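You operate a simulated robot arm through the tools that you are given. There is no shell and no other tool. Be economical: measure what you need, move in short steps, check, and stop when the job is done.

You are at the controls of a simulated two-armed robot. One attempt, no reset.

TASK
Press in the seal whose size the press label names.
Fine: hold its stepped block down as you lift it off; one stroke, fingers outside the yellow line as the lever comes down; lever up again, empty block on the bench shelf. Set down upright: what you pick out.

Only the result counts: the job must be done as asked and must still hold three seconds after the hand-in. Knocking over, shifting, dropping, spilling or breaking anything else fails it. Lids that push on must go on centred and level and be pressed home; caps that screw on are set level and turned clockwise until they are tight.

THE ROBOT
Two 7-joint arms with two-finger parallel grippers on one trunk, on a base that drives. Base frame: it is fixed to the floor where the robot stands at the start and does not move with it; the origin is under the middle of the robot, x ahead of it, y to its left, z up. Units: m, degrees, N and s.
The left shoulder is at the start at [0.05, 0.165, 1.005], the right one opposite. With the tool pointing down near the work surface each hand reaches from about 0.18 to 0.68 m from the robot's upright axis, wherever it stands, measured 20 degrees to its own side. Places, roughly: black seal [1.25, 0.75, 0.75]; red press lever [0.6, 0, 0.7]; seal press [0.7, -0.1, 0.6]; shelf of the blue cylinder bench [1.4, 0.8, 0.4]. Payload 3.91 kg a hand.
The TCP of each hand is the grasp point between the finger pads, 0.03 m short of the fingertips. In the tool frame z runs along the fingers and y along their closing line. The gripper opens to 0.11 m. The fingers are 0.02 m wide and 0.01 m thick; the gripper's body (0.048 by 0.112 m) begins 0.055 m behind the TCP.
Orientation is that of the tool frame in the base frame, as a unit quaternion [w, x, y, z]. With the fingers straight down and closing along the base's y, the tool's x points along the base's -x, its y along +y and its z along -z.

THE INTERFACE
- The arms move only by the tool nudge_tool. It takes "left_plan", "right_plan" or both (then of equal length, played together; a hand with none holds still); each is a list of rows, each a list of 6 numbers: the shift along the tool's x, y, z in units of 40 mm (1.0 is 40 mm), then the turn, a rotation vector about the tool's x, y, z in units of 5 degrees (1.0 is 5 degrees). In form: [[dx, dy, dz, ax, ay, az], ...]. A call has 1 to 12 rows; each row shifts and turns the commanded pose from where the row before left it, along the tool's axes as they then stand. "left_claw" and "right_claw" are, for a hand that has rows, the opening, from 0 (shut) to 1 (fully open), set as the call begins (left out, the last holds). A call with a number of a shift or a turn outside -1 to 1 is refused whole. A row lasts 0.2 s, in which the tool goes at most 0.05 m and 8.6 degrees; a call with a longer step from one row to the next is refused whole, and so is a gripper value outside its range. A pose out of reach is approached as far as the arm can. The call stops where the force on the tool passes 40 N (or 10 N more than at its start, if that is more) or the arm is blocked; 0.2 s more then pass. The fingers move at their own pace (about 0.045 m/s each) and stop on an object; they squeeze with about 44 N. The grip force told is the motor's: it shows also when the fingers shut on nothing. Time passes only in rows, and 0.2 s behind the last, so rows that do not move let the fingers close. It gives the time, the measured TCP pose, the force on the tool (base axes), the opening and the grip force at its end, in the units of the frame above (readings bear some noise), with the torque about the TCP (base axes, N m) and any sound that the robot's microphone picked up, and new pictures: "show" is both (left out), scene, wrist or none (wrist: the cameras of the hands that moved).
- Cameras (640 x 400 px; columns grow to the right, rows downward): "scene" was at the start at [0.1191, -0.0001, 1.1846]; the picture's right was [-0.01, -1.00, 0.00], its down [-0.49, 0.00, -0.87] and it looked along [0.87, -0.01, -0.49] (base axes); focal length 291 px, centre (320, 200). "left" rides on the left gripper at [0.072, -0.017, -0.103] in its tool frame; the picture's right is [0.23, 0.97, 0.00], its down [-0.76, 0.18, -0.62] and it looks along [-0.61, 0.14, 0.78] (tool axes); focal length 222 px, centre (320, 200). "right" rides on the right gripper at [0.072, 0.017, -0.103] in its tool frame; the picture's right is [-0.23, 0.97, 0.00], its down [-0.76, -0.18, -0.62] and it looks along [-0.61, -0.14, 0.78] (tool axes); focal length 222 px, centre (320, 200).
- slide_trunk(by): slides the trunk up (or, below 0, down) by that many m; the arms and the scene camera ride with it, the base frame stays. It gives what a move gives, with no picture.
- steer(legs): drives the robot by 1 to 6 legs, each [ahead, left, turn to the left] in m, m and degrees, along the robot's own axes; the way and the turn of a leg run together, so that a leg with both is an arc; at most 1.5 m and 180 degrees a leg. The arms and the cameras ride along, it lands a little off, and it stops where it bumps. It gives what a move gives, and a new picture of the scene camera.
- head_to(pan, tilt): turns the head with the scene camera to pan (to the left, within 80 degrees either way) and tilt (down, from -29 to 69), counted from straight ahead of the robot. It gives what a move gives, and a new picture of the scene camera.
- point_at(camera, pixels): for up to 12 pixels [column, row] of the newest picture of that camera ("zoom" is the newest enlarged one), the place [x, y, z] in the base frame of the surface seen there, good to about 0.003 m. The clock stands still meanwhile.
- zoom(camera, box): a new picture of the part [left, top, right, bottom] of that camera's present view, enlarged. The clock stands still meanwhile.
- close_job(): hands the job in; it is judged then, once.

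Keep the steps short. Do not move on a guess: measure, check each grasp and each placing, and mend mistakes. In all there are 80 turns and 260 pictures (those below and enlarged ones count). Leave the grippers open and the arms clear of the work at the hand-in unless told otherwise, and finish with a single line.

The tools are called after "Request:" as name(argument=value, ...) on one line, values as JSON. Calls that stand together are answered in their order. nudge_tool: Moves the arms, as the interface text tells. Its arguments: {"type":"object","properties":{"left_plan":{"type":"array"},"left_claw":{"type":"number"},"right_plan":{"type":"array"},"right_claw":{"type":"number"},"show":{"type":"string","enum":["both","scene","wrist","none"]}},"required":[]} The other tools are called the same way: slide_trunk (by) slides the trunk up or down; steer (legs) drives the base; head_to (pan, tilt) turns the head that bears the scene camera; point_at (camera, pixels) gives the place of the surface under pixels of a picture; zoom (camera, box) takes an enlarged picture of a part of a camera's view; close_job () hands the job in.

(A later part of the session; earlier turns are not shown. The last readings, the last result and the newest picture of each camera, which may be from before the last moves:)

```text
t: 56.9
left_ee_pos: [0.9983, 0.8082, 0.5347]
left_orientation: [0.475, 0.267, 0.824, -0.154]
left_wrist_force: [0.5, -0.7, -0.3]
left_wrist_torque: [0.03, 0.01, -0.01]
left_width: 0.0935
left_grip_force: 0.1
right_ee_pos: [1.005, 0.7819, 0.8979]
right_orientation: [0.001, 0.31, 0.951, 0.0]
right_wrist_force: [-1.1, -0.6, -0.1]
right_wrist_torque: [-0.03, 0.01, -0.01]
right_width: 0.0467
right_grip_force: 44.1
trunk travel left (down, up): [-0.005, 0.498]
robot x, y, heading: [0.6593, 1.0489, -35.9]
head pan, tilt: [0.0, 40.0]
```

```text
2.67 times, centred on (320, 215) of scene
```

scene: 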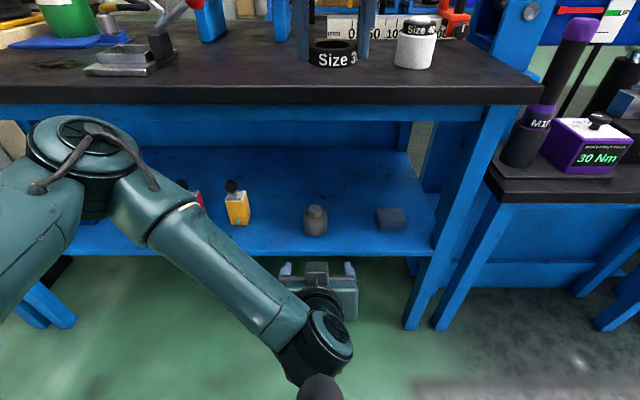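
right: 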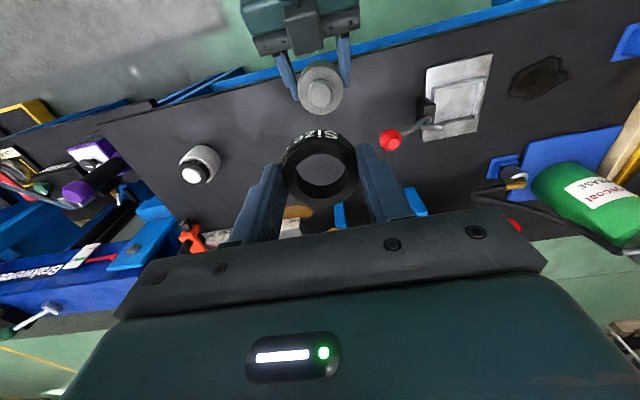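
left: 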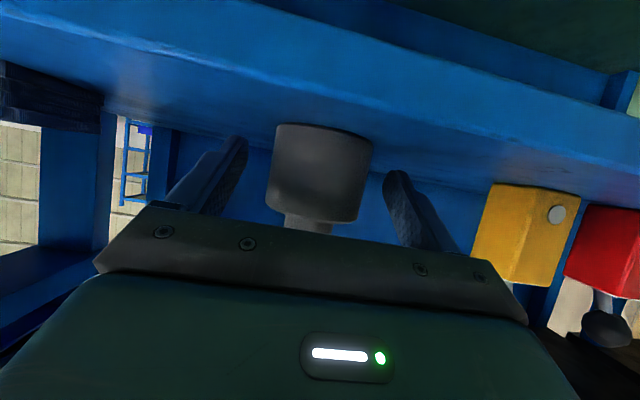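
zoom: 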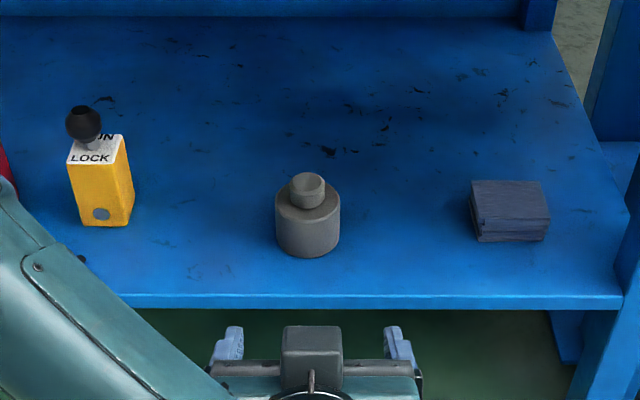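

The empty block stands upright on the shelf. I raise the trunk again, spread the hands apart and turn the left hand downwards.

Request:
slide_trunk(by=0.22)

Request:
nudge_tool(left_plan=[[0, 1, 0, 0, 0, 0], [0, 1, 0, 0, 0, 0], [0, 1, 0, 0, 0, 0], [0, 0, 0, 0, 1, 0], [0, 0, 0, 0, 1, 0], [0, 0, 0, 0, 1, 0], [0, 0, 0, 0, 1, 0], [0, 0, 0, 0, 1, 0], [0, 0, 0, 0, 1, 0], [0, 0, 0, 0, 1, 0], [0, 0, 0, 0, 1, 0], [0, 0, 0, 0, 1, 0]], right_plan=[[0, -1, 0, 0, 0, 0], [0, -1, 0, 0, 0, 0], [0, -1, 0, 0, 0, 0], [0, -1, 0, 0, 0, 0], [0, 0, 0, 0, 0, 0], [0, 0, 0, 0, 0, 0], [0, 0, 0, 0, 0, 0], [0, 0, 0, 0, 0, 0], [0, 0, 0, 0, 0, 0], [0, 0, 0, 0, 0, 0], [0, 0, 0, 0, 0, 0], [0, 0, 0, 0, 0, 0]], show="none")

Request:
nudge_tool(left_plan=[[0, 0, 0, 0, 1, 0], [0, 0, 0, 0, 1, 0], [0, 0, 0, 0, 1, 0], [0, 0, -1, 0, 0, 0], [0, 0, -1, 0, 0, 0], [0, 0, -1, 0, 0, 0], [0, 0, -1, 0, 0, 0], [0, 0, -1, 0, 0, 0]], show="scene")

```text
t: 59.2
left_ee_pos: [0.9971, 0.808, 0.7534]
left_orientation: [0.475, 0.268, 0.824, -0.155]
left_wrist_force: [0.6, 0.0, -0.3]
left_wrist_torque: [0.03, 0.02, 0.01]
left_width: 0.0936
left_grip_force: 0.0
right_ee_pos: [1.0048, 0.7837, 1.1171]
right_orientation: [0.001, 0.31, 0.951, -0.001]
right_wrist_force: [0.1, 0.5, 0.0]
right_wrist_torque: [0.01, 0.01, -0.02]
right_width: 0.0467
right_grip_force: 43.9
trunk travel left (down, up): [-0.225, 0.278]
robot x, y, heading: [0.6593, 1.0489, -36.2]
head pan, tilt: [0.0, 40.0]
```

```text
t: 61.8
left_ee_pos: [1.0676, 0.9059, 0.7548]
left_orientation: [0.122, 0.306, 0.943, -0.041]
left_wrist_force: [-0.3, 0.3, 0.5]
left_wrist_torque: [0.0, 0.0, 0.02]
left_width: 0.0935
left_grip_force: 0.1
right_ee_pos: [0.9108, 0.6505, 1.1176]
right_orientation: [0.001, 0.309, 0.951, 0.0]
right_wrist_force: [-0.4, -0.1, -0.2]
right_wrist_torque: [-0.02, 0.0, 0.02]
right_width: 0.047
right_grip_force: 44.0
trunk travel left (down, up): [-0.225, 0.278]
robot x, y, heading: [0.6601, 1.0479, -35.9]
head pan, tilt: [0.0, 40.0]
```

```text
t: 63.6
left_ee_pos: [1.0685, 0.9054, 0.9553]
left_orientation: [0.0, 0.309, 0.951, -0.001]
left_wrist_force: [-0.2, 0.3, -0.5]
left_wrist_torque: [0.02, 0.0, 0.0]
left_width: 0.0935
left_grip_force: 0.1
right_ee_pos: [0.9098, 0.6518, 1.1159]
right_orientation: [0.001, 0.31, 0.951, 0.0]
right_wrist_force: [0.1, 0.1, -0.7]
right_wrist_torque: [-0.01, 0.01, 0.02]
right_width: 0.0465
right_grip_force: 44.7
trunk travel left (down, up): [-0.225, 0.278]
robot x, y, heading: [0.6588, 1.0484, -35.9]
head pan, tilt: [0.0, 40.0]
```

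scene: 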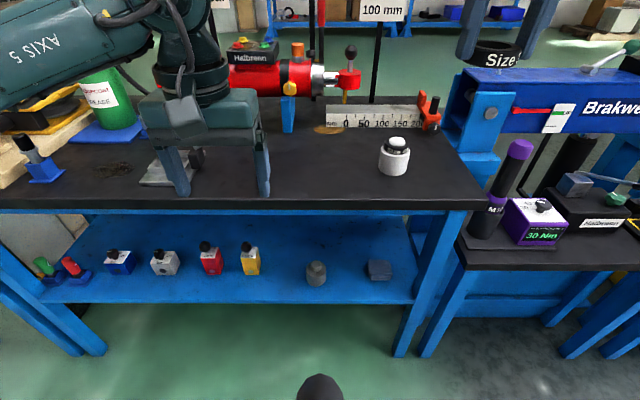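

All clear. I back away, turn to heading 0, back to x≈0 and drive right to y≈-0.07.

Request:
steer(legs=[[-0.3, 0, 0], [0, 0, 36], [-0.42, 0, 0], [0, -1.3, 0]])

Request:
head_to(pan=0, tilt=40)

```text
t: 75.8
left_ee_pos: [0.3773, 0.0081, 0.9561]
left_orientation: [0.0, 0.02, 1.0, 0.0]
left_wrist_force: [-0.4, -0.3, 0.3]
left_wrist_torque: [0.0, 0.03, -0.01]
left_width: 0.0934
left_grip_force: 0.1
right_ee_pos: [0.3862, -0.292, 1.1172]
right_orientation: [0.001, 0.02, 1.0, 0.001]
right_wrist_force: [-0.1, 0.1, -0.5]
right_wrist_torque: [0.02, -0.02, 0.01]
right_width: 0.0469
right_grip_force: 43.8
trunk travel left (down, up): [-0.225, 0.278]
robot x, y, heading: [-0.0439, -0.1026, -2.3]
head pan, tilt: [0.0, 40.0]
```

scene: 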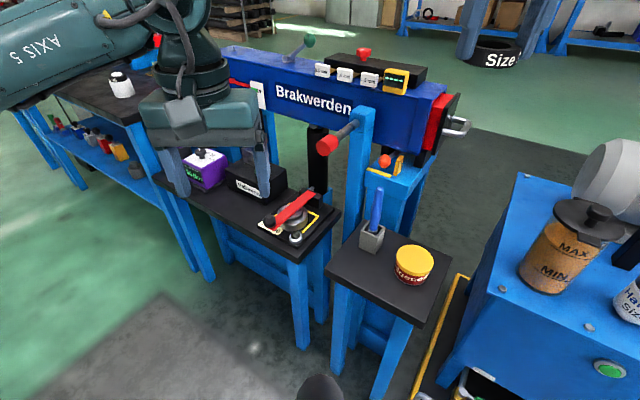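

```text
t: 76.4
left_ee_pos: [0.3772, 0.0091, 0.9554]
left_orientation: [0.0, 0.02, 1.0, 0.0]
left_wrist_force: [0.3, -0.2, 0.2]
left_wrist_torque: [0.02, -0.04, 0.01]
left_width: 0.0936
left_grip_force: 0.0
right_ee_pos: [0.3857, -0.293, 1.1163]
right_orientation: [0.001, 0.021, 1.0, 0.0]
right_wrist_force: [-0.1, -0.8, -0.6]
right_wrist_torque: [0.0, -0.02, 0.03]
right_width: 0.0466
right_grip_force: 44.2
trunk travel left (down, up): [-0.225, 0.278]
robot x, y, heading: [-0.0398, -0.0997, -2.2]
head pan, tilt: [0.0, 40.0]
```

scene: 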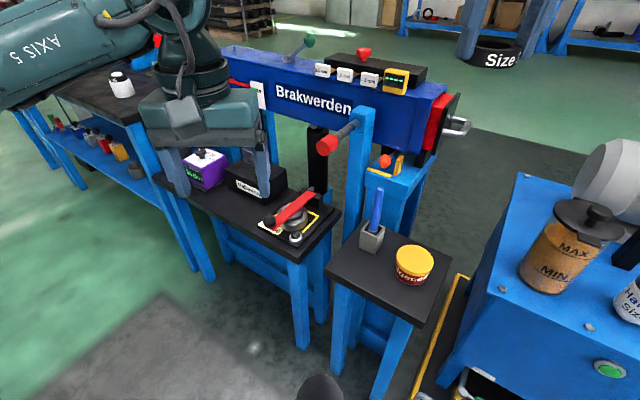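

Now the press in detail: I enlarge it and measure lever, hinge, seat, yellow lines and the table edges.

Request:
zoom(camera="scene", box=[250, 180, 346, 240])

Request:
point_at(camera="zoom", pixels=[[385, 85], [240, 270], [170, 255], [330, 170], [295, 355], [340, 235], [235, 145], [465, 185], [390, 305], [300, 260], [345, 200], [110, 290]])

Request:
point_at(camera="scene", pixels=[[160, 178], [300, 260], [338, 212], [225, 217], [260, 238], [270, 200], [320, 172], [375, 200], [372, 240], [440, 325], [330, 262], [345, 135]])

```text
6.67 times, centred on (298, 210) of scene
```

zoom: 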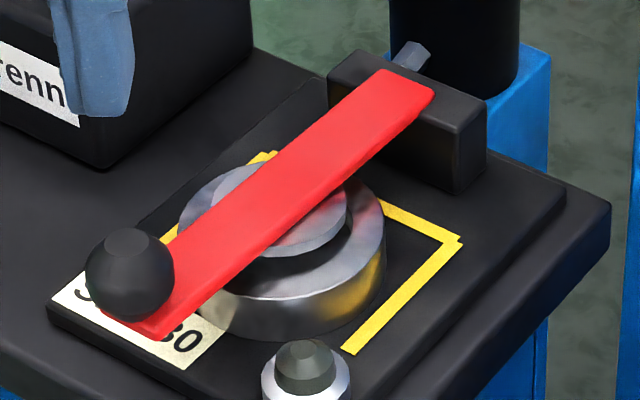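

```text
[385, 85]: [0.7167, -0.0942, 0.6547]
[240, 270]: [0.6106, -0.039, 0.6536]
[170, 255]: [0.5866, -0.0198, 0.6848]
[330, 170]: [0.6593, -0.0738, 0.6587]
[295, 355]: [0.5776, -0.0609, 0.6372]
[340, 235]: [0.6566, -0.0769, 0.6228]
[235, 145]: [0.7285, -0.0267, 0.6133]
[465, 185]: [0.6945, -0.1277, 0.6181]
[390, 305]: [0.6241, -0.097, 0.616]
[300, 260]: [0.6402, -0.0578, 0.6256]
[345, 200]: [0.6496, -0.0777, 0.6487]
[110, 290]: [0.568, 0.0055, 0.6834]
```

```text
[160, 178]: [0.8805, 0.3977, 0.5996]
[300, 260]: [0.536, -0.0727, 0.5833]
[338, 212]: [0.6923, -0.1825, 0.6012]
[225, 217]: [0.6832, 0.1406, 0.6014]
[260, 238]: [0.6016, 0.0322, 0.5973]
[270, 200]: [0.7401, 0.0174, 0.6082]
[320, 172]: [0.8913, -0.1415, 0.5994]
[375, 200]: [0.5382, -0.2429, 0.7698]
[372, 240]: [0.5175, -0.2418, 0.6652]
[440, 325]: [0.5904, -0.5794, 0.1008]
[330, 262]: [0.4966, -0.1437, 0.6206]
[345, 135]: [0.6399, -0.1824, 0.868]
```

The label now clearly reads "…30". The lever lies flat (z≈0.655), and the press faces out along 144°, like the bench. A red handle at (327,145) may stand in the right arm's way, so I measure it and its neighbours.

Request:
point_at(camera="scene", pixels=[[325, 147], [335, 138], [350, 127], [362, 115], [355, 190], [385, 160], [378, 178], [376, 195], [310, 140], [300, 110], [205, 155], [250, 180]])

Request:
zoom(camera="scene", box=[260, 80, 460, 205])

```text
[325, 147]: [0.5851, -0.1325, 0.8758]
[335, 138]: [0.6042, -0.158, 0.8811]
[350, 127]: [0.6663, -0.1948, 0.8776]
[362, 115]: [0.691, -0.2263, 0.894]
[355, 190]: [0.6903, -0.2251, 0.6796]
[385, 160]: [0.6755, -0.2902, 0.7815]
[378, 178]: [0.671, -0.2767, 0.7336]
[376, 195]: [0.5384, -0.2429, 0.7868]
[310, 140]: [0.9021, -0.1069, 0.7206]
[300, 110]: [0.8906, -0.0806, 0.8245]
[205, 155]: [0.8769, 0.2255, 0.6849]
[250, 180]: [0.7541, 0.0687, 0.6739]
```

```text
3.20 times, centred on (360, 142) of scene
```

zoom: 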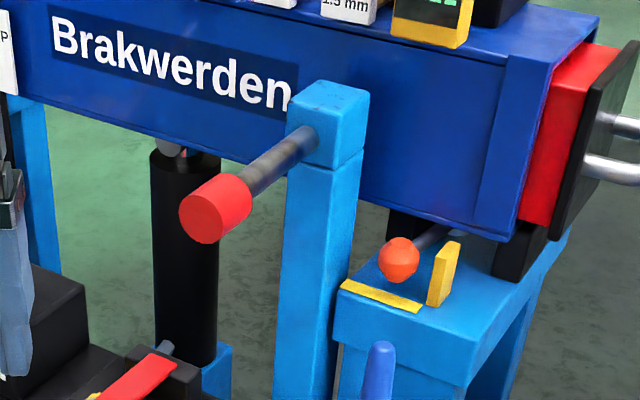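

The handle end (0.58,-0.13, z 0.88) lies right of the press, so I'll raise the lever with the left hand from a stand in front, then restand for the seal. I drive to about (0.07, 0.12), heading -36°.

Request:
steer(legs=[[0, 0.224, 0], [0, 0, -33.8], [0.087, 0.063, 0]])

Request:
slide_trunk(by=-0.1)

Request:
head_to(pan=12, tilt=48)

```text
t: 80.5
left_ee_pos: [0.4827, -0.0084, 0.9551]
left_orientation: [0.0, 0.303, 0.953, 0.0]
left_wrist_force: [0.2, -0.4, -0.6]
left_wrist_torque: [0.01, 0.03, 0.0]
left_width: 0.0931
left_grip_force: 0.0
right_ee_pos: [0.3274, -0.2637, 1.1156]
right_orientation: [-0.001, 0.304, 0.953, 0.001]
right_wrist_force: [0.3, -1.1, -0.7]
right_wrist_torque: [-0.02, 0.01, -0.01]
right_width: 0.0466
right_grip_force: 44.1
trunk travel left (down, up): [-0.225, 0.278]
robot x, y, heading: [0.073, 0.1279, -35.4]
head pan, tilt: [0.0, 40.0]
```

scene: 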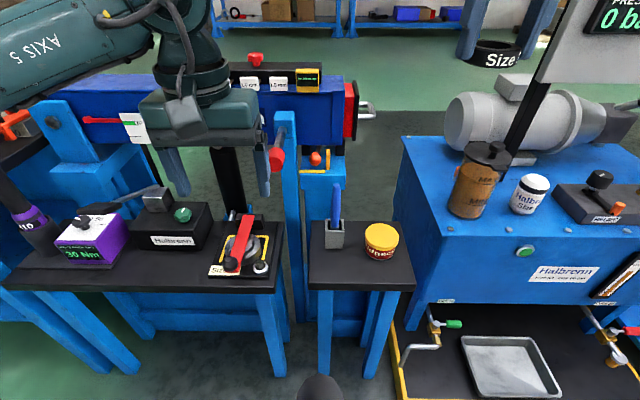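

```text
t: 81.9
left_ee_pos: [0.4819, -0.0085, 0.8555]
left_orientation: [0.0, 0.303, 0.953, 0.0]
left_wrist_force: [-0.1, -0.2, 0.4]
left_wrist_torque: [0.0, -0.02, 0.04]
left_width: 0.0938
left_grip_force: 0.0
right_ee_pos: [0.3268, -0.2637, 1.0162]
right_orientation: [0.002, 0.302, 0.953, 0.0]
right_wrist_force: [0.3, -0.1, 0.3]
right_wrist_torque: [0.0, -0.01, -0.01]
right_width: 0.0469
right_grip_force: 43.6
trunk travel left (down, up): [-0.125, 0.378]
robot x, y, heading: [0.0711, 0.1321, -35.3]
head pan, tilt: [0.0, 40.0]
```

```text
t: 82.6
left_ee_pos: [0.4811, -0.0081, 0.8556]
left_orientation: [0.0, 0.303, 0.953, 0.0]
left_wrist_force: [0.0, -0.2, -1.0]
left_wrist_torque: [0.0, -0.03, -0.01]
left_width: 0.0933
left_grip_force: 0.0
right_ee_pos: [0.3262, -0.2639, 1.0167]
right_orientation: [0.001, 0.304, 0.953, -0.001]
right_wrist_force: [0.0, -0.4, 0.1]
right_wrist_torque: [-0.01, 0.01, 0.01]
right_width: 0.0465
right_grip_force: 44.0
trunk travel left (down, up): [-0.125, 0.378]
robot x, y, heading: [0.0729, 0.1282, -35.4]
head pan, tilt: [12.0, 48.0]
```

scene: 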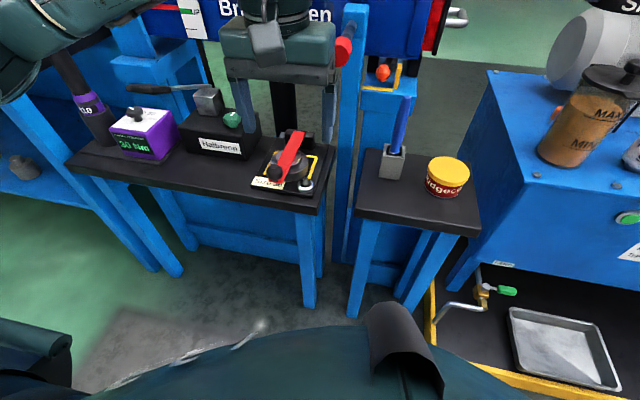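

I enlarge the press from here and measure the lever and knob.

Request:
zoom(camera="scene", box=[240, 125, 336, 200])

Request:
point_at(camera="zoom", pixels=[[225, 305], [225, 280], [200, 300], [255, 300], [290, 290], [345, 80], [365, 80], [320, 80], [260, 180], [330, 180], [370, 205], [255, 225]])

Request:
zoom(camera="left", box=[160, 60, 480, 260])

```text
5.33 times, centred on (288, 162) of scene
```

zoom: 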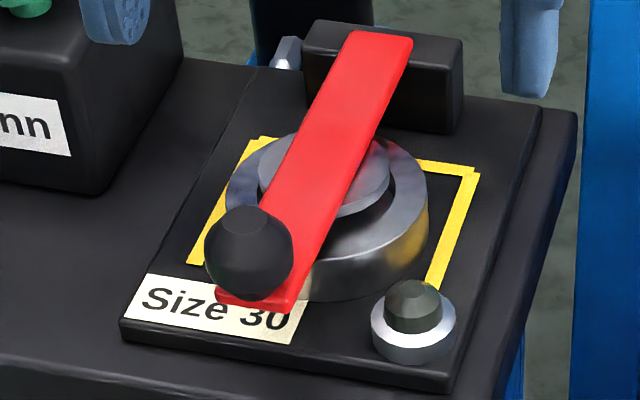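

```text
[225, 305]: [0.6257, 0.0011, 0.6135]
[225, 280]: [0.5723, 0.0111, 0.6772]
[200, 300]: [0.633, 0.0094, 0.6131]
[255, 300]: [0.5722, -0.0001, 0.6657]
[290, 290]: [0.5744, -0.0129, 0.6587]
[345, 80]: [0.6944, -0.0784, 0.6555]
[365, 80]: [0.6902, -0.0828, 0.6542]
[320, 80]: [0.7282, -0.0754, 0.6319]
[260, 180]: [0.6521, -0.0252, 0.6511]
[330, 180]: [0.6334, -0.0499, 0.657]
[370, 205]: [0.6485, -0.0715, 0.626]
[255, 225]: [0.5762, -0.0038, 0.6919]
```

```text
2.00 times, centred on (320, 160) of left
```

zoom: 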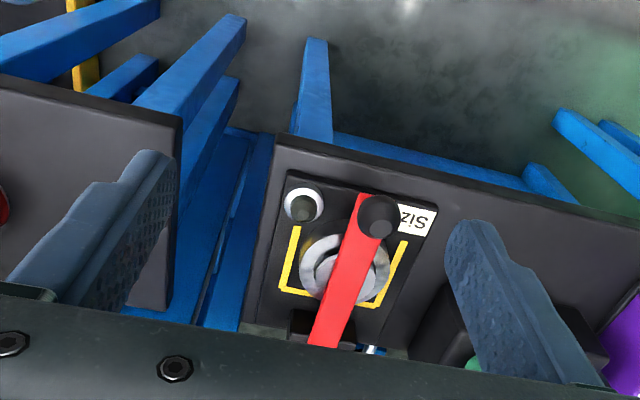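

The label is fully legible: "Size 30". Knob centre ≈ (0.586,0.0015,0.674). I bring the left hand above it, slightly yawed to the lever, opening 0.066, down to z≈0.71.

Request:
nudge_tool(left_plan=[[0, 0, 0, 0, 0, -1], [-0.715, 0.5, 0, 0, 0, 0], [-0.715, 0.5, 0, 0, 0, 0], [-0.715, 0.5, 0, 0, 0, 0], [0, 0, 0.73, 0, 0, 0], [0, 0, 0.73, 0, 0, 0], [0, 0, 0.73, 0, 0, 0], [0, 0, 0.73, 0, 0, 0], [0, 0, 0.73, 0, 0, 0]], left_claw=0.6)

Request:
zoom(camera="left", box=[200, 80, 440, 230])

```text
t: 84.6
left_ee_pos: [0.5866, -0.0008, 0.7103]
left_orientation: [0.0, 0.261, 0.965, 0.0]
left_wrist_force: [0.0, -1.1, 0.2]
left_wrist_torque: [0.02, -0.04, -0.02]
left_width: 0.0656
left_grip_force: 0.0
right_ee_pos: [0.3278, -0.2636, 1.0174]
right_orientation: [0.0, 0.305, 0.953, 0.0]
right_wrist_force: [-1.0, -0.2, -0.6]
right_wrist_torque: [0.02, 0.02, 0.01]
right_width: 0.0467
right_grip_force: 44.3
trunk travel left (down, up): [-0.125, 0.378]
robot x, y, heading: [0.0737, 0.129, -35.3]
head pan, tilt: [12.0, 48.0]
```

scene: 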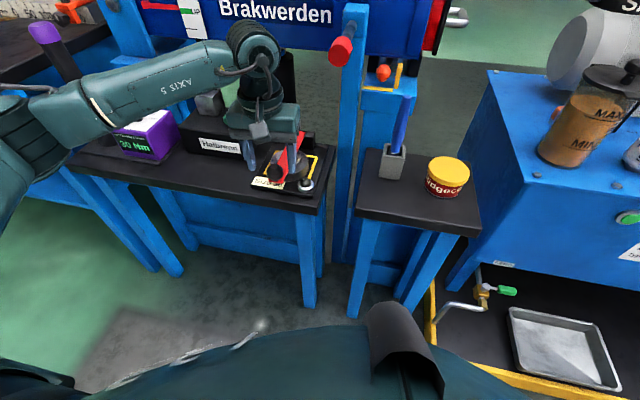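
left: 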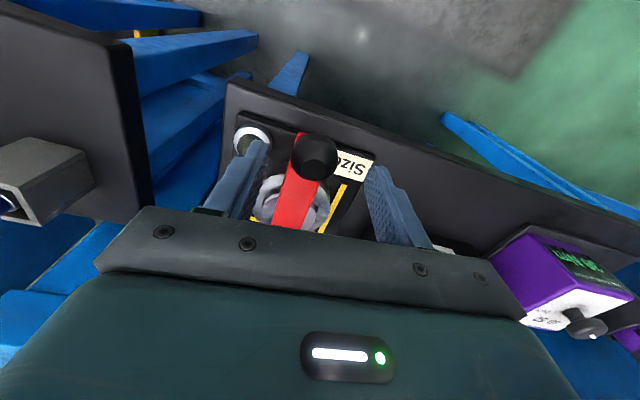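

```text
2.67 times, centred on (320, 155) of left
```

zoom: 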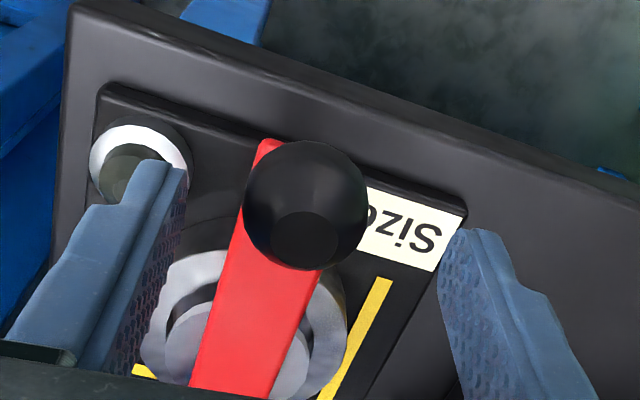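

The knob is about 4 mm right of centre and 3 mm nearer. I correct that, narrow to 0.05 (to clear the small post on the right), go down to z≈0.676, then close.

Request:
nudge_tool(left_plan=[[0.07, -0.09, 0, 0, 0, 0], [0, 0, 0, 0, 0, 0], [0, 0, 0.3, 0, 0, 0], [0, 0, 0.3, 0, 0, 0], [0, 0, 0.25, 0, 0, 0]], left_claw=0.45, show="wrist")

Request:
nudge_tool(left_plan=[[0, 0, 0, 0, 0, 0], [0, 0, 0, 0, 0, 0], [0, 0, 0, 0, 0, 0]], left_claw=0, show="none")

Request:
zoom(camera="left", box=[200, 80, 440, 230])

```text
t: 85.8
left_ee_pos: [0.5821, -0.0018, 0.6748]
left_orientation: [0.0, 0.261, 0.965, 0.0]
left_wrist_force: [-0.4, 0.4, -1.1]
left_wrist_torque: [0.0, -0.02, 0.02]
left_width: 0.0494
left_grip_force: 0.0
right_ee_pos: [0.3268, -0.2641, 1.0162]
right_orientation: [0.001, 0.304, 0.953, 0.0]
right_wrist_force: [-0.2, -0.2, -0.2]
right_wrist_torque: [0.0, -0.01, 0.02]
right_width: 0.0467
right_grip_force: 44.0
trunk travel left (down, up): [-0.125, 0.378]
robot x, y, heading: [0.0709, 0.1302, -35.4]
head pan, tilt: [12.0, 48.0]
```

left: 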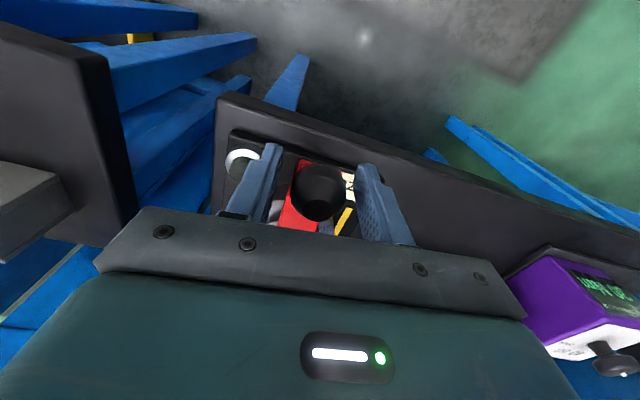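

```text
t: 86.6
left_ee_pos: [0.5817, -0.0018, 0.6753]
left_orientation: [0.0, 0.262, 0.965, -0.001]
left_wrist_force: [0.2, -3.4, -2.1]
left_wrist_torque: [-0.28, 0.04, -0.08]
left_width: 0.0311
left_grip_force: 45.5
right_ee_pos: [0.3274, -0.264, 1.0164]
right_orientation: [0.001, 0.304, 0.953, 0.001]
right_wrist_force: [0.3, -0.2, -1.3]
right_wrist_torque: [-0.04, -0.01, 0.03]
right_width: 0.0465
right_grip_force: 44.1
trunk travel left (down, up): [-0.125, 0.378]
robot x, y, heading: [0.0719, 0.1262, -35.4]
head pan, tilt: [12.0, 48.0]
```

```text
2.67 times, centred on (320, 155) of left
```

zoom: 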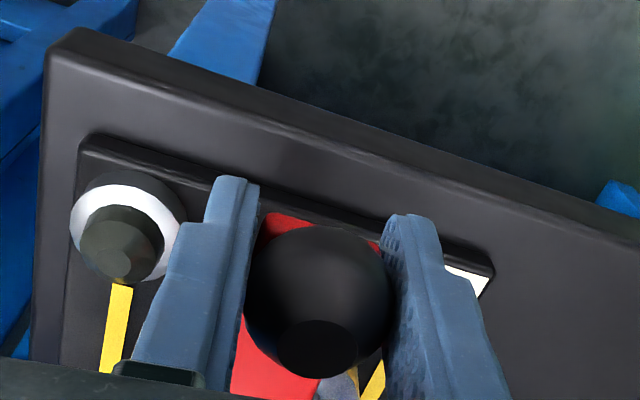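

The knob is held (0.031 m). I try a small lift of 2 cm.

Request:
nudge_tool(left_plan=[[0, 0, -0.25, 0, 0, 0], [-0.02, 0, -0.25, 0, 0, 0]], show="wrist")

Request:
zoom(camera="scene", box=[220, 85, 348, 205])

```text
t: 87.2
left_ee_pos: [0.5833, -0.0033, 0.694]
left_orientation: [-0.001, 0.262, 0.965, -0.001]
left_wrist_force: [6.2, -16.3, -15.6]
left_wrist_torque: [0.63, 0.99, -0.2]
left_width: 0.0313
left_grip_force: 45.4
right_ee_pos: [0.3274, -0.2649, 1.0146]
right_orientation: [0.0, 0.304, 0.953, 0.0]
right_wrist_force: [-0.1, 0.4, -0.5]
right_wrist_torque: [-0.01, 0.02, 0.0]
right_width: 0.0467
right_grip_force: 44.0
trunk travel left (down, up): [-0.125, 0.378]
robot x, y, heading: [0.0704, 0.1294, -35.4]
head pan, tilt: [12.0, 48.0]
```

left: 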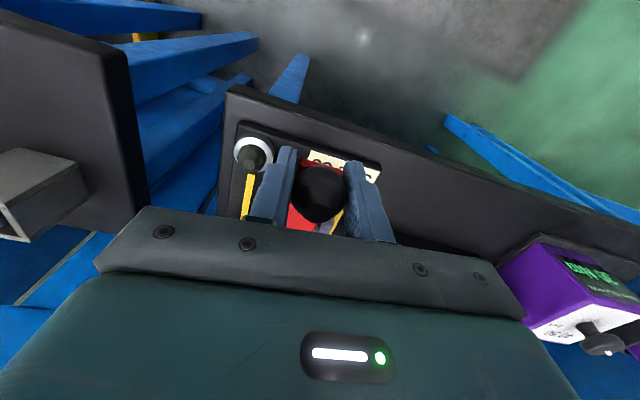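

```text
3.33 times, centred on (284, 145) of scene
```

zoom: 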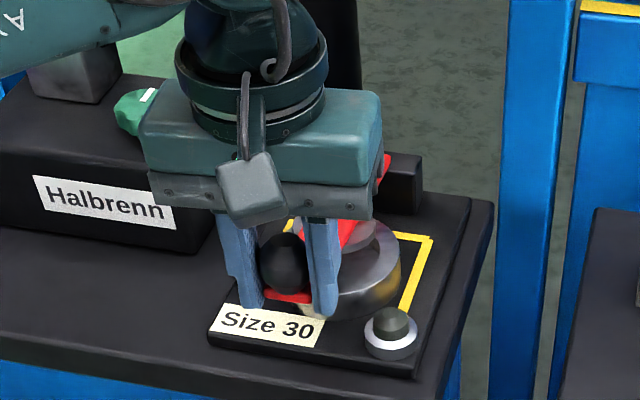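

The lever rises. The force asks for more forward motion and a little to the right, so I follow the arc about the hinge (radius ≈0.14 m) in small rows.

Request:
nudge_tool(left_plan=[[-0.19, -0.05, -0.2, 0, 0, 0], [-0.19, -0.03, -0.28, 0, 0, 0], [-0.18, 0, -0.255, 0, 0, 0], [-0.18, 0, -0.255, 0, 0, 0]], show="none")

Request:
zoom(camera="scene", box=[220, 85, 348, 205])

```text
t: 88.0
left_ee_pos: [0.5924, -0.0105, 0.7215]
left_orientation: [-0.005, 0.266, 0.964, 0.004]
left_wrist_force: [-5.6, 7.2, 6.5]
left_wrist_torque: [-0.47, -0.24, -0.32]
left_width: 0.0316
left_grip_force: 44.5
right_ee_pos: [0.3261, -0.2617, 1.0167]
right_orientation: [0.001, 0.303, 0.953, 0.0]
right_wrist_force: [0.2, 0.3, -0.9]
right_wrist_torque: [-0.01, 0.02, -0.02]
right_width: 0.0467
right_grip_force: 43.9
trunk travel left (down, up): [-0.125, 0.378]
robot x, y, heading: [0.0763, 0.1306, -35.5]
head pan, tilt: [12.0, 48.0]
stopped in row 3 (left hand): the force on the tool passed its limit (the readings are from after the stop); the commanded pose is now the measured one
```

```text
3.33 times, centred on (284, 145) of scene
```

zoom: 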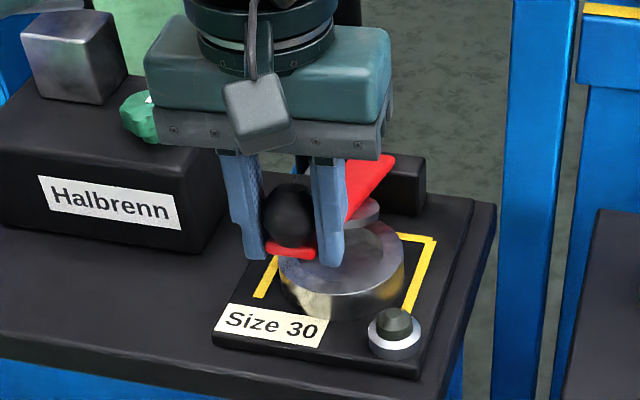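

The force limit stopped it with the lever partway up (knob z≈0.72). I test a single small step to see which direction resists.

Request:
nudge_tool(left_plan=[[-0.08, 0, -0.12, 0, 0, 0]], show="none")

Request:
nudge_tool(left_plan=[[-0.08, 0, -0.12, 0, 0, 0]], show="none")

```text
t: 88.4
left_ee_pos: [0.5933, -0.0104, 0.7237]
left_orientation: [-0.011, 0.266, 0.964, 0.005]
left_wrist_force: [-18.0, 13.8, 1.2]
left_wrist_torque: [0.2, 1.41, -0.3]
left_width: 0.0316
left_grip_force: 45.0
right_ee_pos: [0.3265, -0.2621, 1.0176]
right_orientation: [0.001, 0.303, 0.953, 0.0]
right_wrist_force: [-0.5, -0.6, -0.6]
right_wrist_torque: [0.01, 0.02, -0.01]
right_width: 0.0467
right_grip_force: 44.3
trunk travel left (down, up): [-0.125, 0.378]
robot x, y, heading: [0.0714, 0.1306, -35.3]
head pan, tilt: [12.0, 48.0]
```

```text
t: 88.8
left_ee_pos: [0.5965, -0.0117, 0.7284]
left_orientation: [-0.011, 0.267, 0.963, 0.005]
left_wrist_force: [-22.7, 17.3, -0.5]
left_wrist_torque: [0.67, 1.55, -0.84]
left_width: 0.0315
left_grip_force: 44.6
right_ee_pos: [0.3253, -0.2627, 1.0175]
right_orientation: [0.002, 0.303, 0.953, -0.001]
right_wrist_force: [-0.1, 0.1, -0.5]
right_wrist_torque: [-0.03, -0.02, -0.01]
right_width: 0.0467
right_grip_force: 44.0
trunk travel left (down, up): [-0.125, 0.378]
robot x, y, heading: [0.0689, 0.1312, -34.9]
head pan, tilt: [12.0, 48.0]
```

The resistance is 28 N backwards and none vertically: I went too far forward. I lift straight up, easing slightly back.

Request:
nudge_tool(left_plan=[[0.1, 0, -0.1, 0, 0, 0], [0, 0, -0.2, 0, 0, 0]], show="none")

Request:
nudge_tool(left_plan=[[-0.05, 0, -0.2, 0, 0, 0], [-0.08, 0, -0.2, 0, 0, 0]], show="none")

```text
t: 89.4
left_ee_pos: [0.6, -0.015, 0.7389]
left_orientation: [-0.006, 0.264, 0.964, 0.003]
left_wrist_force: [8.9, -18.2, -20.4]
left_wrist_torque: [0.57, 0.6, -0.77]
left_width: 0.0316
left_grip_force: 44.5
right_ee_pos: [0.328, -0.2652, 1.0151]
right_orientation: [-0.001, 0.303, 0.953, 0.001]
right_wrist_force: [0.7, -0.5, -1.1]
right_wrist_torque: [0.0, 0.01, 0.01]
right_width: 0.0467
right_grip_force: 43.5
trunk travel left (down, up): [-0.125, 0.378]
robot x, y, heading: [0.0733, 0.1329, -35.3]
head pan, tilt: [12.0, 48.0]
```

```text
t: 90.0
left_ee_pos: [0.6025, -0.0171, 0.7535]
left_orientation: [-0.006, 0.265, 0.964, 0.003]
left_wrist_force: [7.9, -10.4, -13.7]
left_wrist_torque: [0.26, -0.24, -0.19]
left_width: 0.0314
left_grip_force: 45.0
right_ee_pos: [0.3275, -0.2651, 1.0163]
right_orientation: [-0.001, 0.304, 0.953, 0.0]
right_wrist_force: [-0.3, -0.4, 0.4]
right_wrist_torque: [0.01, 0.01, 0.01]
right_width: 0.0465
right_grip_force: 43.9
trunk travel left (down, up): [-0.125, 0.378]
robot x, y, heading: [0.0728, 0.1288, -35.2]
head pan, tilt: [12.0, 48.0]
stopped in row 2 (left hand): the force on the tool passed its limit (the readings are from after the stop); the commanded pose is now the measured one
```

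The knob has risen to z 0.7535 and the data fit a hinge at about (0.72,-0.095,0.65) with radius 0.17. I follow that arc in 5 mm rows.

Request:
nudge_tool(left_plan=[[-0.08, -0.01, -0.1, 0, 0, 0], [-0.08, -0.005, -0.1, 0, 0, 0], [-0.09, -0.005, -0.1, 0, 0, 0], [-0.09, -0.005, -0.09, 0, 0, 0], [-0.09, -0.005, -0.09, 0, 0, 0], [-0.09, -0.005, -0.09, 0, 0, 0]], show="none")

Request:
zoom(camera="scene", box=[220, 85, 348, 205])

```text
t: 91.4
left_ee_pos: [0.6174, -0.0269, 0.7795]
left_orientation: [-0.006, 0.266, 0.964, 0.002]
left_wrist_force: [-14.6, -1.4, -4.1]
left_wrist_torque: [1.38, 0.81, -0.54]
left_width: 0.0317
left_grip_force: 45.7
right_ee_pos: [0.3262, -0.2638, 1.0158]
right_orientation: [0.001, 0.303, 0.953, 0.0]
right_wrist_force: [-0.6, 0.2, 0.0]
right_wrist_torque: [0.03, 0.01, 0.01]
right_width: 0.0467
right_grip_force: 43.8
trunk travel left (down, up): [-0.125, 0.378]
robot x, y, heading: [0.0724, 0.1312, -35.6]
head pan, tilt: [12.0, 48.0]
```

```text
3.33 times, centred on (284, 145) of scene
```

zoom: 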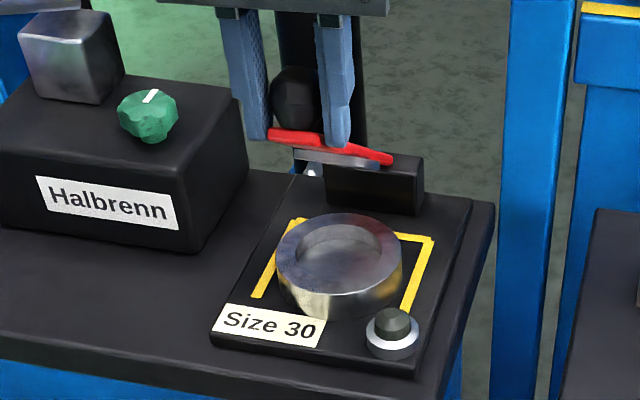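

The seat is now in view: a cup whose bore matches the seal. The lever is at about 47°, so I follow the arc on to about 65°.

Request:
nudge_tool(left_plan=[[-0.11, -0.02, -0.125, 0, 0, 0], [-0.12, -0.02, -0.12, 0, 0, 0], [-0.14, -0.015, -0.11, 0, 0, 0], [-0.15, -0.015, -0.11, 0, 0, 0], [-0.16, -0.01, -0.095, 0, 0, 0], [-0.16, -0.01, -0.095, 0, 0, 0]], show="none")

Request:
zoom(camera="scene", box=[220, 65, 348, 185])

```text
t: 92.8
left_ee_pos: [0.6448, -0.0487, 0.8068]
left_orientation: [-0.005, 0.266, 0.964, 0.002]
left_wrist_force: [-16.4, 4.0, 6.7]
left_wrist_torque: [1.53, 0.77, -0.51]
left_width: 0.032
left_grip_force: 44.9
right_ee_pos: [0.3253, -0.2629, 1.0169]
right_orientation: [0.001, 0.303, 0.953, -0.001]
right_wrist_force: [1.2, -0.3, -0.1]
right_wrist_torque: [0.01, 0.02, 0.03]
right_width: 0.0466
right_grip_force: 44.4
trunk travel left (down, up): [-0.125, 0.378]
robot x, y, heading: [0.0743, 0.1304, -35.2]
head pan, tilt: [12.0, 48.0]
```

```text
3.33 times, centred on (284, 125) of scene
```

zoom: 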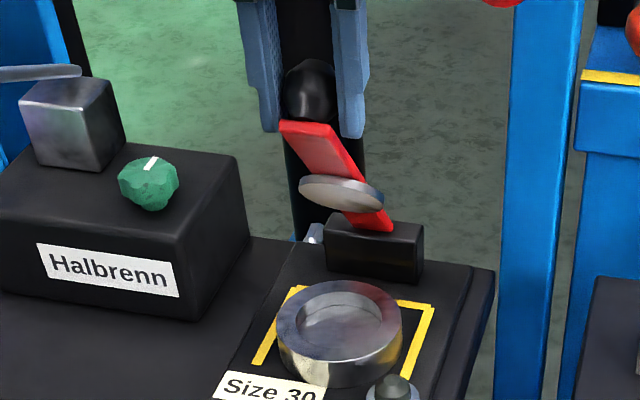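

The lever is at about 61°. I continue to about 78° for more room above the cup.

Request:
nudge_tool(left_plan=[[-0.15, -0.015, -0.08, 0, 0, 0], [-0.16, -0.015, -0.075, 0, 0, 0], [-0.16, -0.01, -0.07, 0, 0, 0], [-0.17, -0.01, -0.06, 0, 0, 0], [-0.18, -0.01, -0.05, 0, 0, 0], [-0.18, -0.01, -0.04, 0, 0, 0], [-0.18, -0.01, -0.04, 0, 0, 0]], show="none")

Request:
zoom(camera="scene", box=[220, 65, 348, 185])

```text
t: 94.4
left_ee_pos: [0.6838, -0.0761, 0.8236]
left_orientation: [-0.004, 0.265, 0.964, 0.0]
left_wrist_force: [-17.1, -1.9, 15.5]
left_wrist_torque: [0.9, 0.98, -0.19]
left_width: 0.0315
left_grip_force: 44.9
right_ee_pos: [0.3245, -0.2631, 1.0178]
right_orientation: [0.002, 0.303, 0.953, 0.001]
right_wrist_force: [0.9, -0.9, -1.5]
right_wrist_torque: [0.01, 0.03, 0.01]
right_width: 0.0467
right_grip_force: 43.8
trunk travel left (down, up): [-0.125, 0.378]
robot x, y, heading: [0.0739, 0.1305, -35.3]
head pan, tilt: [12.0, 48.0]
```

```text
3.33 times, centred on (284, 125) of scene
```

zoom: 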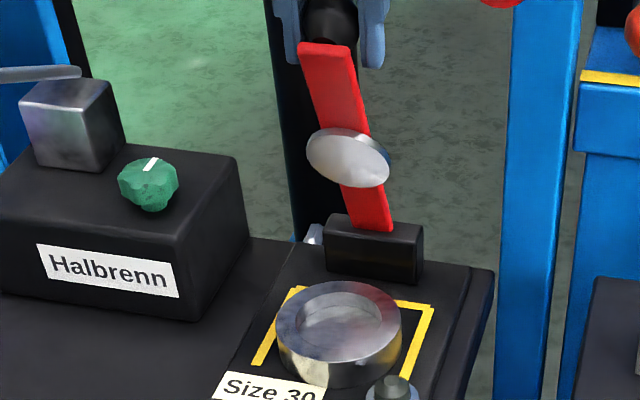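

The lever is at about 77°. I try further towards upright, watching the force.

Request:
nudge_tool(left_plan=[[-0.1, -0.01, -0.06, 0, 0, 0], [-0.16, -0.01, -0.04, 0, 0, 0], [-0.17, -0.01, -0.03, 0, 0, 0], [-0.17, -0.01, -0.02, 0, 0, 0], [-0.17, -0.01, -0.01, 0, 0, 0]], show="none")

Request:
zoom(camera="scene", box=[220, 65, 348, 185])

```text
t: 95.6
left_ee_pos: [0.7033, -0.0901, 0.8281]
left_orientation: [-0.005, 0.267, 0.964, 0.001]
left_wrist_force: [-18.7, -8.9, 10.5]
left_wrist_torque: [0.79, 1.11, -0.13]
left_width: 0.0316
left_grip_force: 44.9
left hand out of reach, approached as far as the arm can: row 5
right_ee_pos: [0.3244, -0.264, 1.017]
right_orientation: [0.002, 0.303, 0.953, 0.0]
right_wrist_force: [0.8, -0.2, -0.3]
right_wrist_torque: [-0.01, 0.01, -0.02]
right_width: 0.0469
right_grip_force: 43.4
trunk travel left (down, up): [-0.125, 0.378]
robot x, y, heading: [0.0737, 0.1265, -35.3]
head pan, tilt: [12.0, 48.0]
```

```text
3.33 times, centred on (284, 125) of scene
```

zoom: 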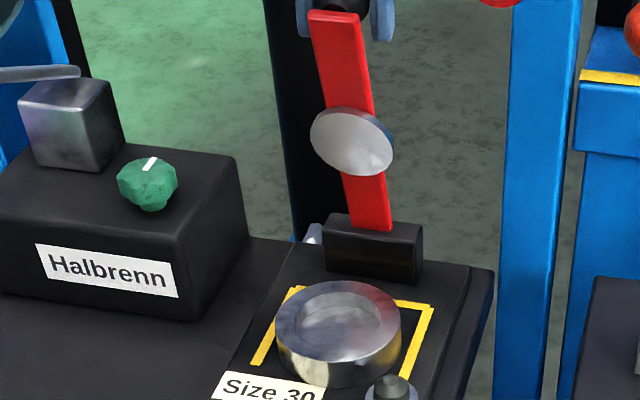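

The reach ends here, with the lever at about 84°. I ease the pressure, then open slightly to see whether the lever stays up.

Request:
nudge_tool(left_plan=[[0.1, 0, 0.02, 0, 0, 0]], show="none")

Request:
nudge_tool(left_plan=[[0, 0, 0, 0, 0, 0]], left_claw=0.38, show="none")

Request:
zoom(camera="scene", box=[220, 65, 348, 185])

```text
t: 96.0
left_ee_pos: [0.7026, -0.0893, 0.8277]
left_orientation: [0.0, 0.267, 0.964, -0.001]
left_wrist_force: [-6.2, -19.2, 15.0]
left_wrist_torque: [-0.87, -0.88, -0.3]
left_width: 0.0316
left_grip_force: 45.2
right_ee_pos: [0.3239, -0.2644, 1.0165]
right_orientation: [0.001, 0.303, 0.953, 0.0]
right_wrist_force: [-0.1, 0.0, 0.0]
right_wrist_torque: [-0.01, -0.02, 0.0]
right_width: 0.0467
right_grip_force: 44.7
trunk travel left (down, up): [-0.125, 0.378]
robot x, y, heading: [0.07, 0.1265, -35.5]
head pan, tilt: [12.0, 48.0]
```

```text
t: 96.4
left_ee_pos: [0.7033, -0.0831, 0.8231]
left_orientation: [-0.007, 0.262, 0.965, 0.004]
left_wrist_force: [-2.8, -3.4, -0.5]
left_wrist_torque: [-0.06, -0.06, 0.0]
left_width: 0.0437
left_grip_force: 2.4
right_ee_pos: [0.3269, -0.2629, 1.0173]
right_orientation: [0.001, 0.304, 0.953, -0.001]
right_wrist_force: [0.5, 0.3, 0.5]
right_wrist_torque: [0.02, -0.01, 0.04]
right_width: 0.0468
right_grip_force: 44.5
trunk travel left (down, up): [-0.125, 0.378]
robot x, y, heading: [0.0753, 0.1302, -35.2]
head pan, tilt: [12.0, 48.0]
```

```text
3.33 times, centred on (284, 125) of scene
```

zoom: 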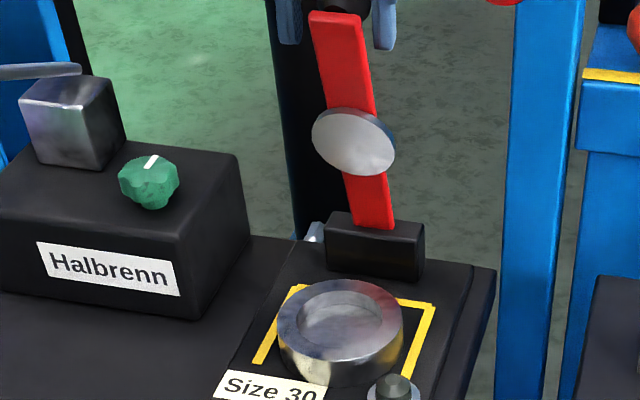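

The lever stays up by itself. I open more, lift the left hand clear and draw it back.

Request:
nudge_tool(left_plan=[[0, 0, 0, 0, 0, 0], [0, 0, 0, 0, 0, 0], [0, 0, -0.5, 0, 0, 0], [0, 0, -1, 0, 0, 0], [0, 0, -1, 0, 0, 0], [1, 0, 0, 0, 0, 0], [1, 0.2, 0, 0, 0, 0], [1, 0.2, 0, 0, 0, 0], [1, 0.2, 0, 0, 0, 0], [1, 0.2, 0, 0, 0, 0], [1, 0.2, 0, 0, 0, 0]], left_claw=0.75, show="scene")

Request:
zoom(camera="scene", box=[230, 85, 342, 195])

Request:
point_at(camera="zoom", pixels=[[258, 195], [390, 195], [322, 165], [322, 235], [322, 200], [275, 200], [378, 200], [300, 170], [345, 225], [335, 60], [350, 130], [300, 20]])

```text
t: 98.8
left_ee_pos: [0.5048, 0.078, 0.9126]
left_orientation: [-0.006, 0.265, 0.964, 0.002]
left_wrist_force: [-0.3, 0.0, -0.1]
left_wrist_torque: [-0.02, 0.0, 0.03]
left_width: 0.0826
left_grip_force: 0.2
left hand out of reach, approached as far as the arm can: row 4, 5
right_ee_pos: [0.3259, -0.2641, 1.0166]
right_orientation: [0.001, 0.304, 0.953, 0.0]
right_wrist_force: [-1.0, 0.1, -0.3]
right_wrist_torque: [0.04, -0.04, 0.01]
right_width: 0.047
right_grip_force: 44.3
trunk travel left (down, up): [-0.125, 0.378]
robot x, y, heading: [0.0752, 0.1293, -35.4]
head pan, tilt: [12.0, 48.0]
```

scene: 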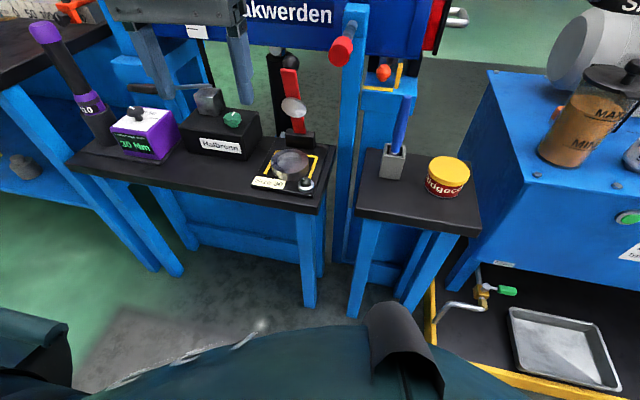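

```text
3.64 times, centred on (286, 140) of scene
```

zoom: 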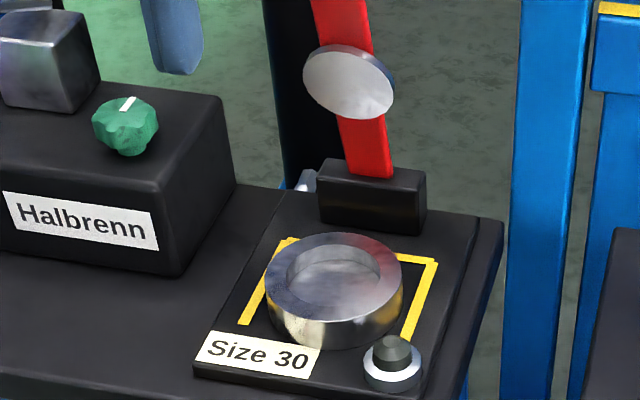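

```text
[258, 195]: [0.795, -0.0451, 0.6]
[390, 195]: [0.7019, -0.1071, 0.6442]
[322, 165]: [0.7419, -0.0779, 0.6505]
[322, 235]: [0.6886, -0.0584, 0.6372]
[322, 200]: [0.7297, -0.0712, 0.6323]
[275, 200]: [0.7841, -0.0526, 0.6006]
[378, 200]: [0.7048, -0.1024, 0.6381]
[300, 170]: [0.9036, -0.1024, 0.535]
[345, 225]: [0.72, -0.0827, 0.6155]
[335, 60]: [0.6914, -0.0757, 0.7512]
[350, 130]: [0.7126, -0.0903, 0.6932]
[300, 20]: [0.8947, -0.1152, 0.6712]
```

The lever is up and free. I measure the cup rim and bore at their places in this enlargement.

Request:
point_at(camera="zoom", pixels=[[272, 272], [398, 272], [333, 237], [333, 308], [333, 290], [292, 265], [378, 265], [333, 262], [410, 340], [395, 347], [445, 270], [280, 245]])

Request:
zoom(camera="scene", box=[262, 140, 318, 175])

```text
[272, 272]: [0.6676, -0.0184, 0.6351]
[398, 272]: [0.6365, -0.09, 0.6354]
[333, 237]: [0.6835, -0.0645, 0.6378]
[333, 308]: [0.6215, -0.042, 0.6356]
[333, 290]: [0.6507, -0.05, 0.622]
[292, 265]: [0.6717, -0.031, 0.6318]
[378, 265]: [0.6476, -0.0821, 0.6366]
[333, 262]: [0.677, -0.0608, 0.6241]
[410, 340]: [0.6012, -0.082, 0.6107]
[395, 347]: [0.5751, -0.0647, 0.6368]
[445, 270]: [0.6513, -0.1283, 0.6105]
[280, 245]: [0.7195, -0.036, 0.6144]
```

```text
11.43 times, centred on (290, 158) of scene
```

zoom: 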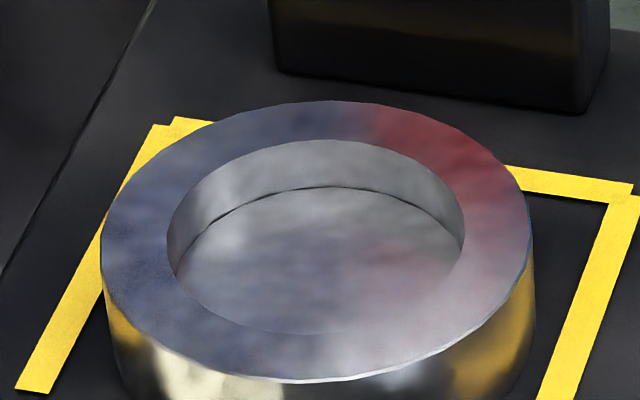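

Cup: centre ≈ (0.652,-0.0535), rim z 0.636, bore ≈0.053 wide and 13 mm deep. With the lever up, the ram disc leaves no room for an upright right hand over the cup. So I'll set the seal flat on the free strip of the press table and regrip it with the hand tilted from the front. I drive 0.42 m left and 5 cm back for that.

Request:
steer(legs=[[-0.05, 0, 0], [0, 0.42, -0.6]])

Request:
head_to(pan=-12, tilt=42)

Request:
slide_trunk(by=-0.1)

Request:
zoom(camera="scene", box=[200, 120, 440, 270])

```text
t: 102.0
left_ee_pos: [0.7092, 0.4435, 0.9129]
left_orientation: [-0.006, 0.271, 0.963, 0.001]
left_wrist_force: [-0.3, 0.1, -0.6]
left_wrist_torque: [0.03, -0.01, 0.01]
left_width: 0.0823
left_grip_force: 0.1
right_ee_pos: [0.5262, 0.1058, 1.017]
right_orientation: [0.002, 0.31, 0.951, -0.001]
right_wrist_force: [-0.2, -0.2, -0.2]
right_wrist_torque: [-0.02, 0.0, 0.02]
right_width: 0.0468
right_grip_force: 44.5
trunk travel left (down, up): [-0.125, 0.378]
robot x, y, heading: [0.2767, 0.4999, -36.1]
head pan, tilt: [12.0, 48.0]
```

scene: 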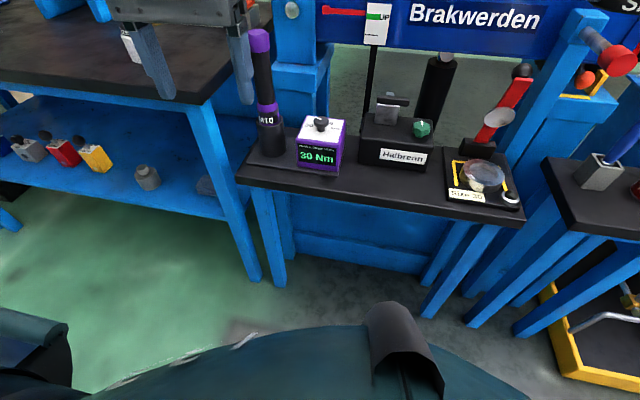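

```text
t: 102.8
left_ee_pos: [0.7097, 0.4434, 0.9133]
left_orientation: [-0.006, 0.272, 0.962, 0.002]
left_wrist_force: [-0.5, 0.0, 0.4]
left_wrist_torque: [-0.02, 0.01, 0.03]
left_width: 0.0827
left_grip_force: 0.1
right_ee_pos: [0.5259, 0.1055, 1.0155]
right_orientation: [0.001, 0.309, 0.951, 0.0]
right_wrist_force: [0.0, 0.3, -0.8]
right_wrist_torque: [-0.01, -0.02, 0.02]
right_width: 0.0465
right_grip_force: 44.2
trunk travel left (down, up): [-0.125, 0.378]
robot x, y, heading: [0.2754, 0.5036, -36.0]
head pan, tilt: [-12.0, 42.0]
```

scene: 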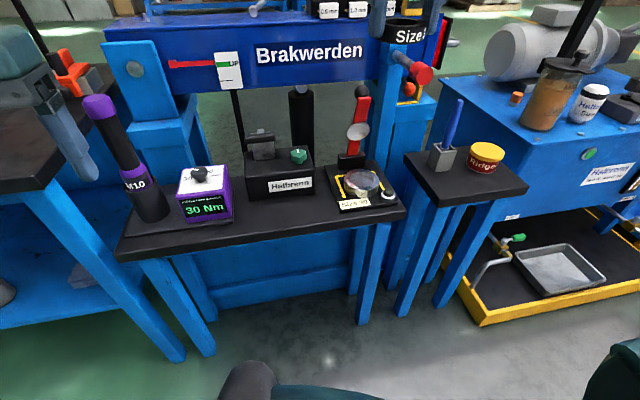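

```text
t: 104.2
left_ee_pos: [0.7089, 0.4431, 0.8143]
left_orientation: [-0.006, 0.271, 0.962, 0.002]
left_wrist_force: [0.6, 0.3, -0.1]
left_wrist_torque: [-0.01, -0.04, -0.01]
left_width: 0.0824
left_grip_force: 0.1
right_ee_pos: [0.5254, 0.1052, 0.9162]
right_orientation: [0.001, 0.31, 0.951, -0.001]
right_wrist_force: [0.8, 0.1, -1.2]
right_wrist_torque: [0.0, -0.05, 0.06]
right_width: 0.0466
right_grip_force: 43.9
trunk travel left (down, up): [-0.025, 0.478]
robot x, y, heading: [0.2793, 0.5021, -36.3]
head pan, tilt: [-12.0, 42.0]
```

```text
2.67 times, centred on (320, 195) of scene
```

zoom: 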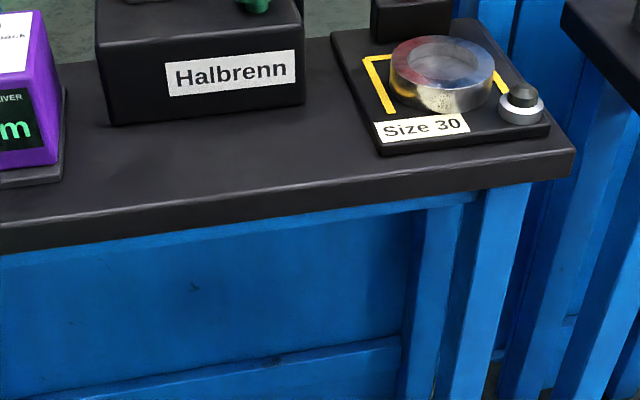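

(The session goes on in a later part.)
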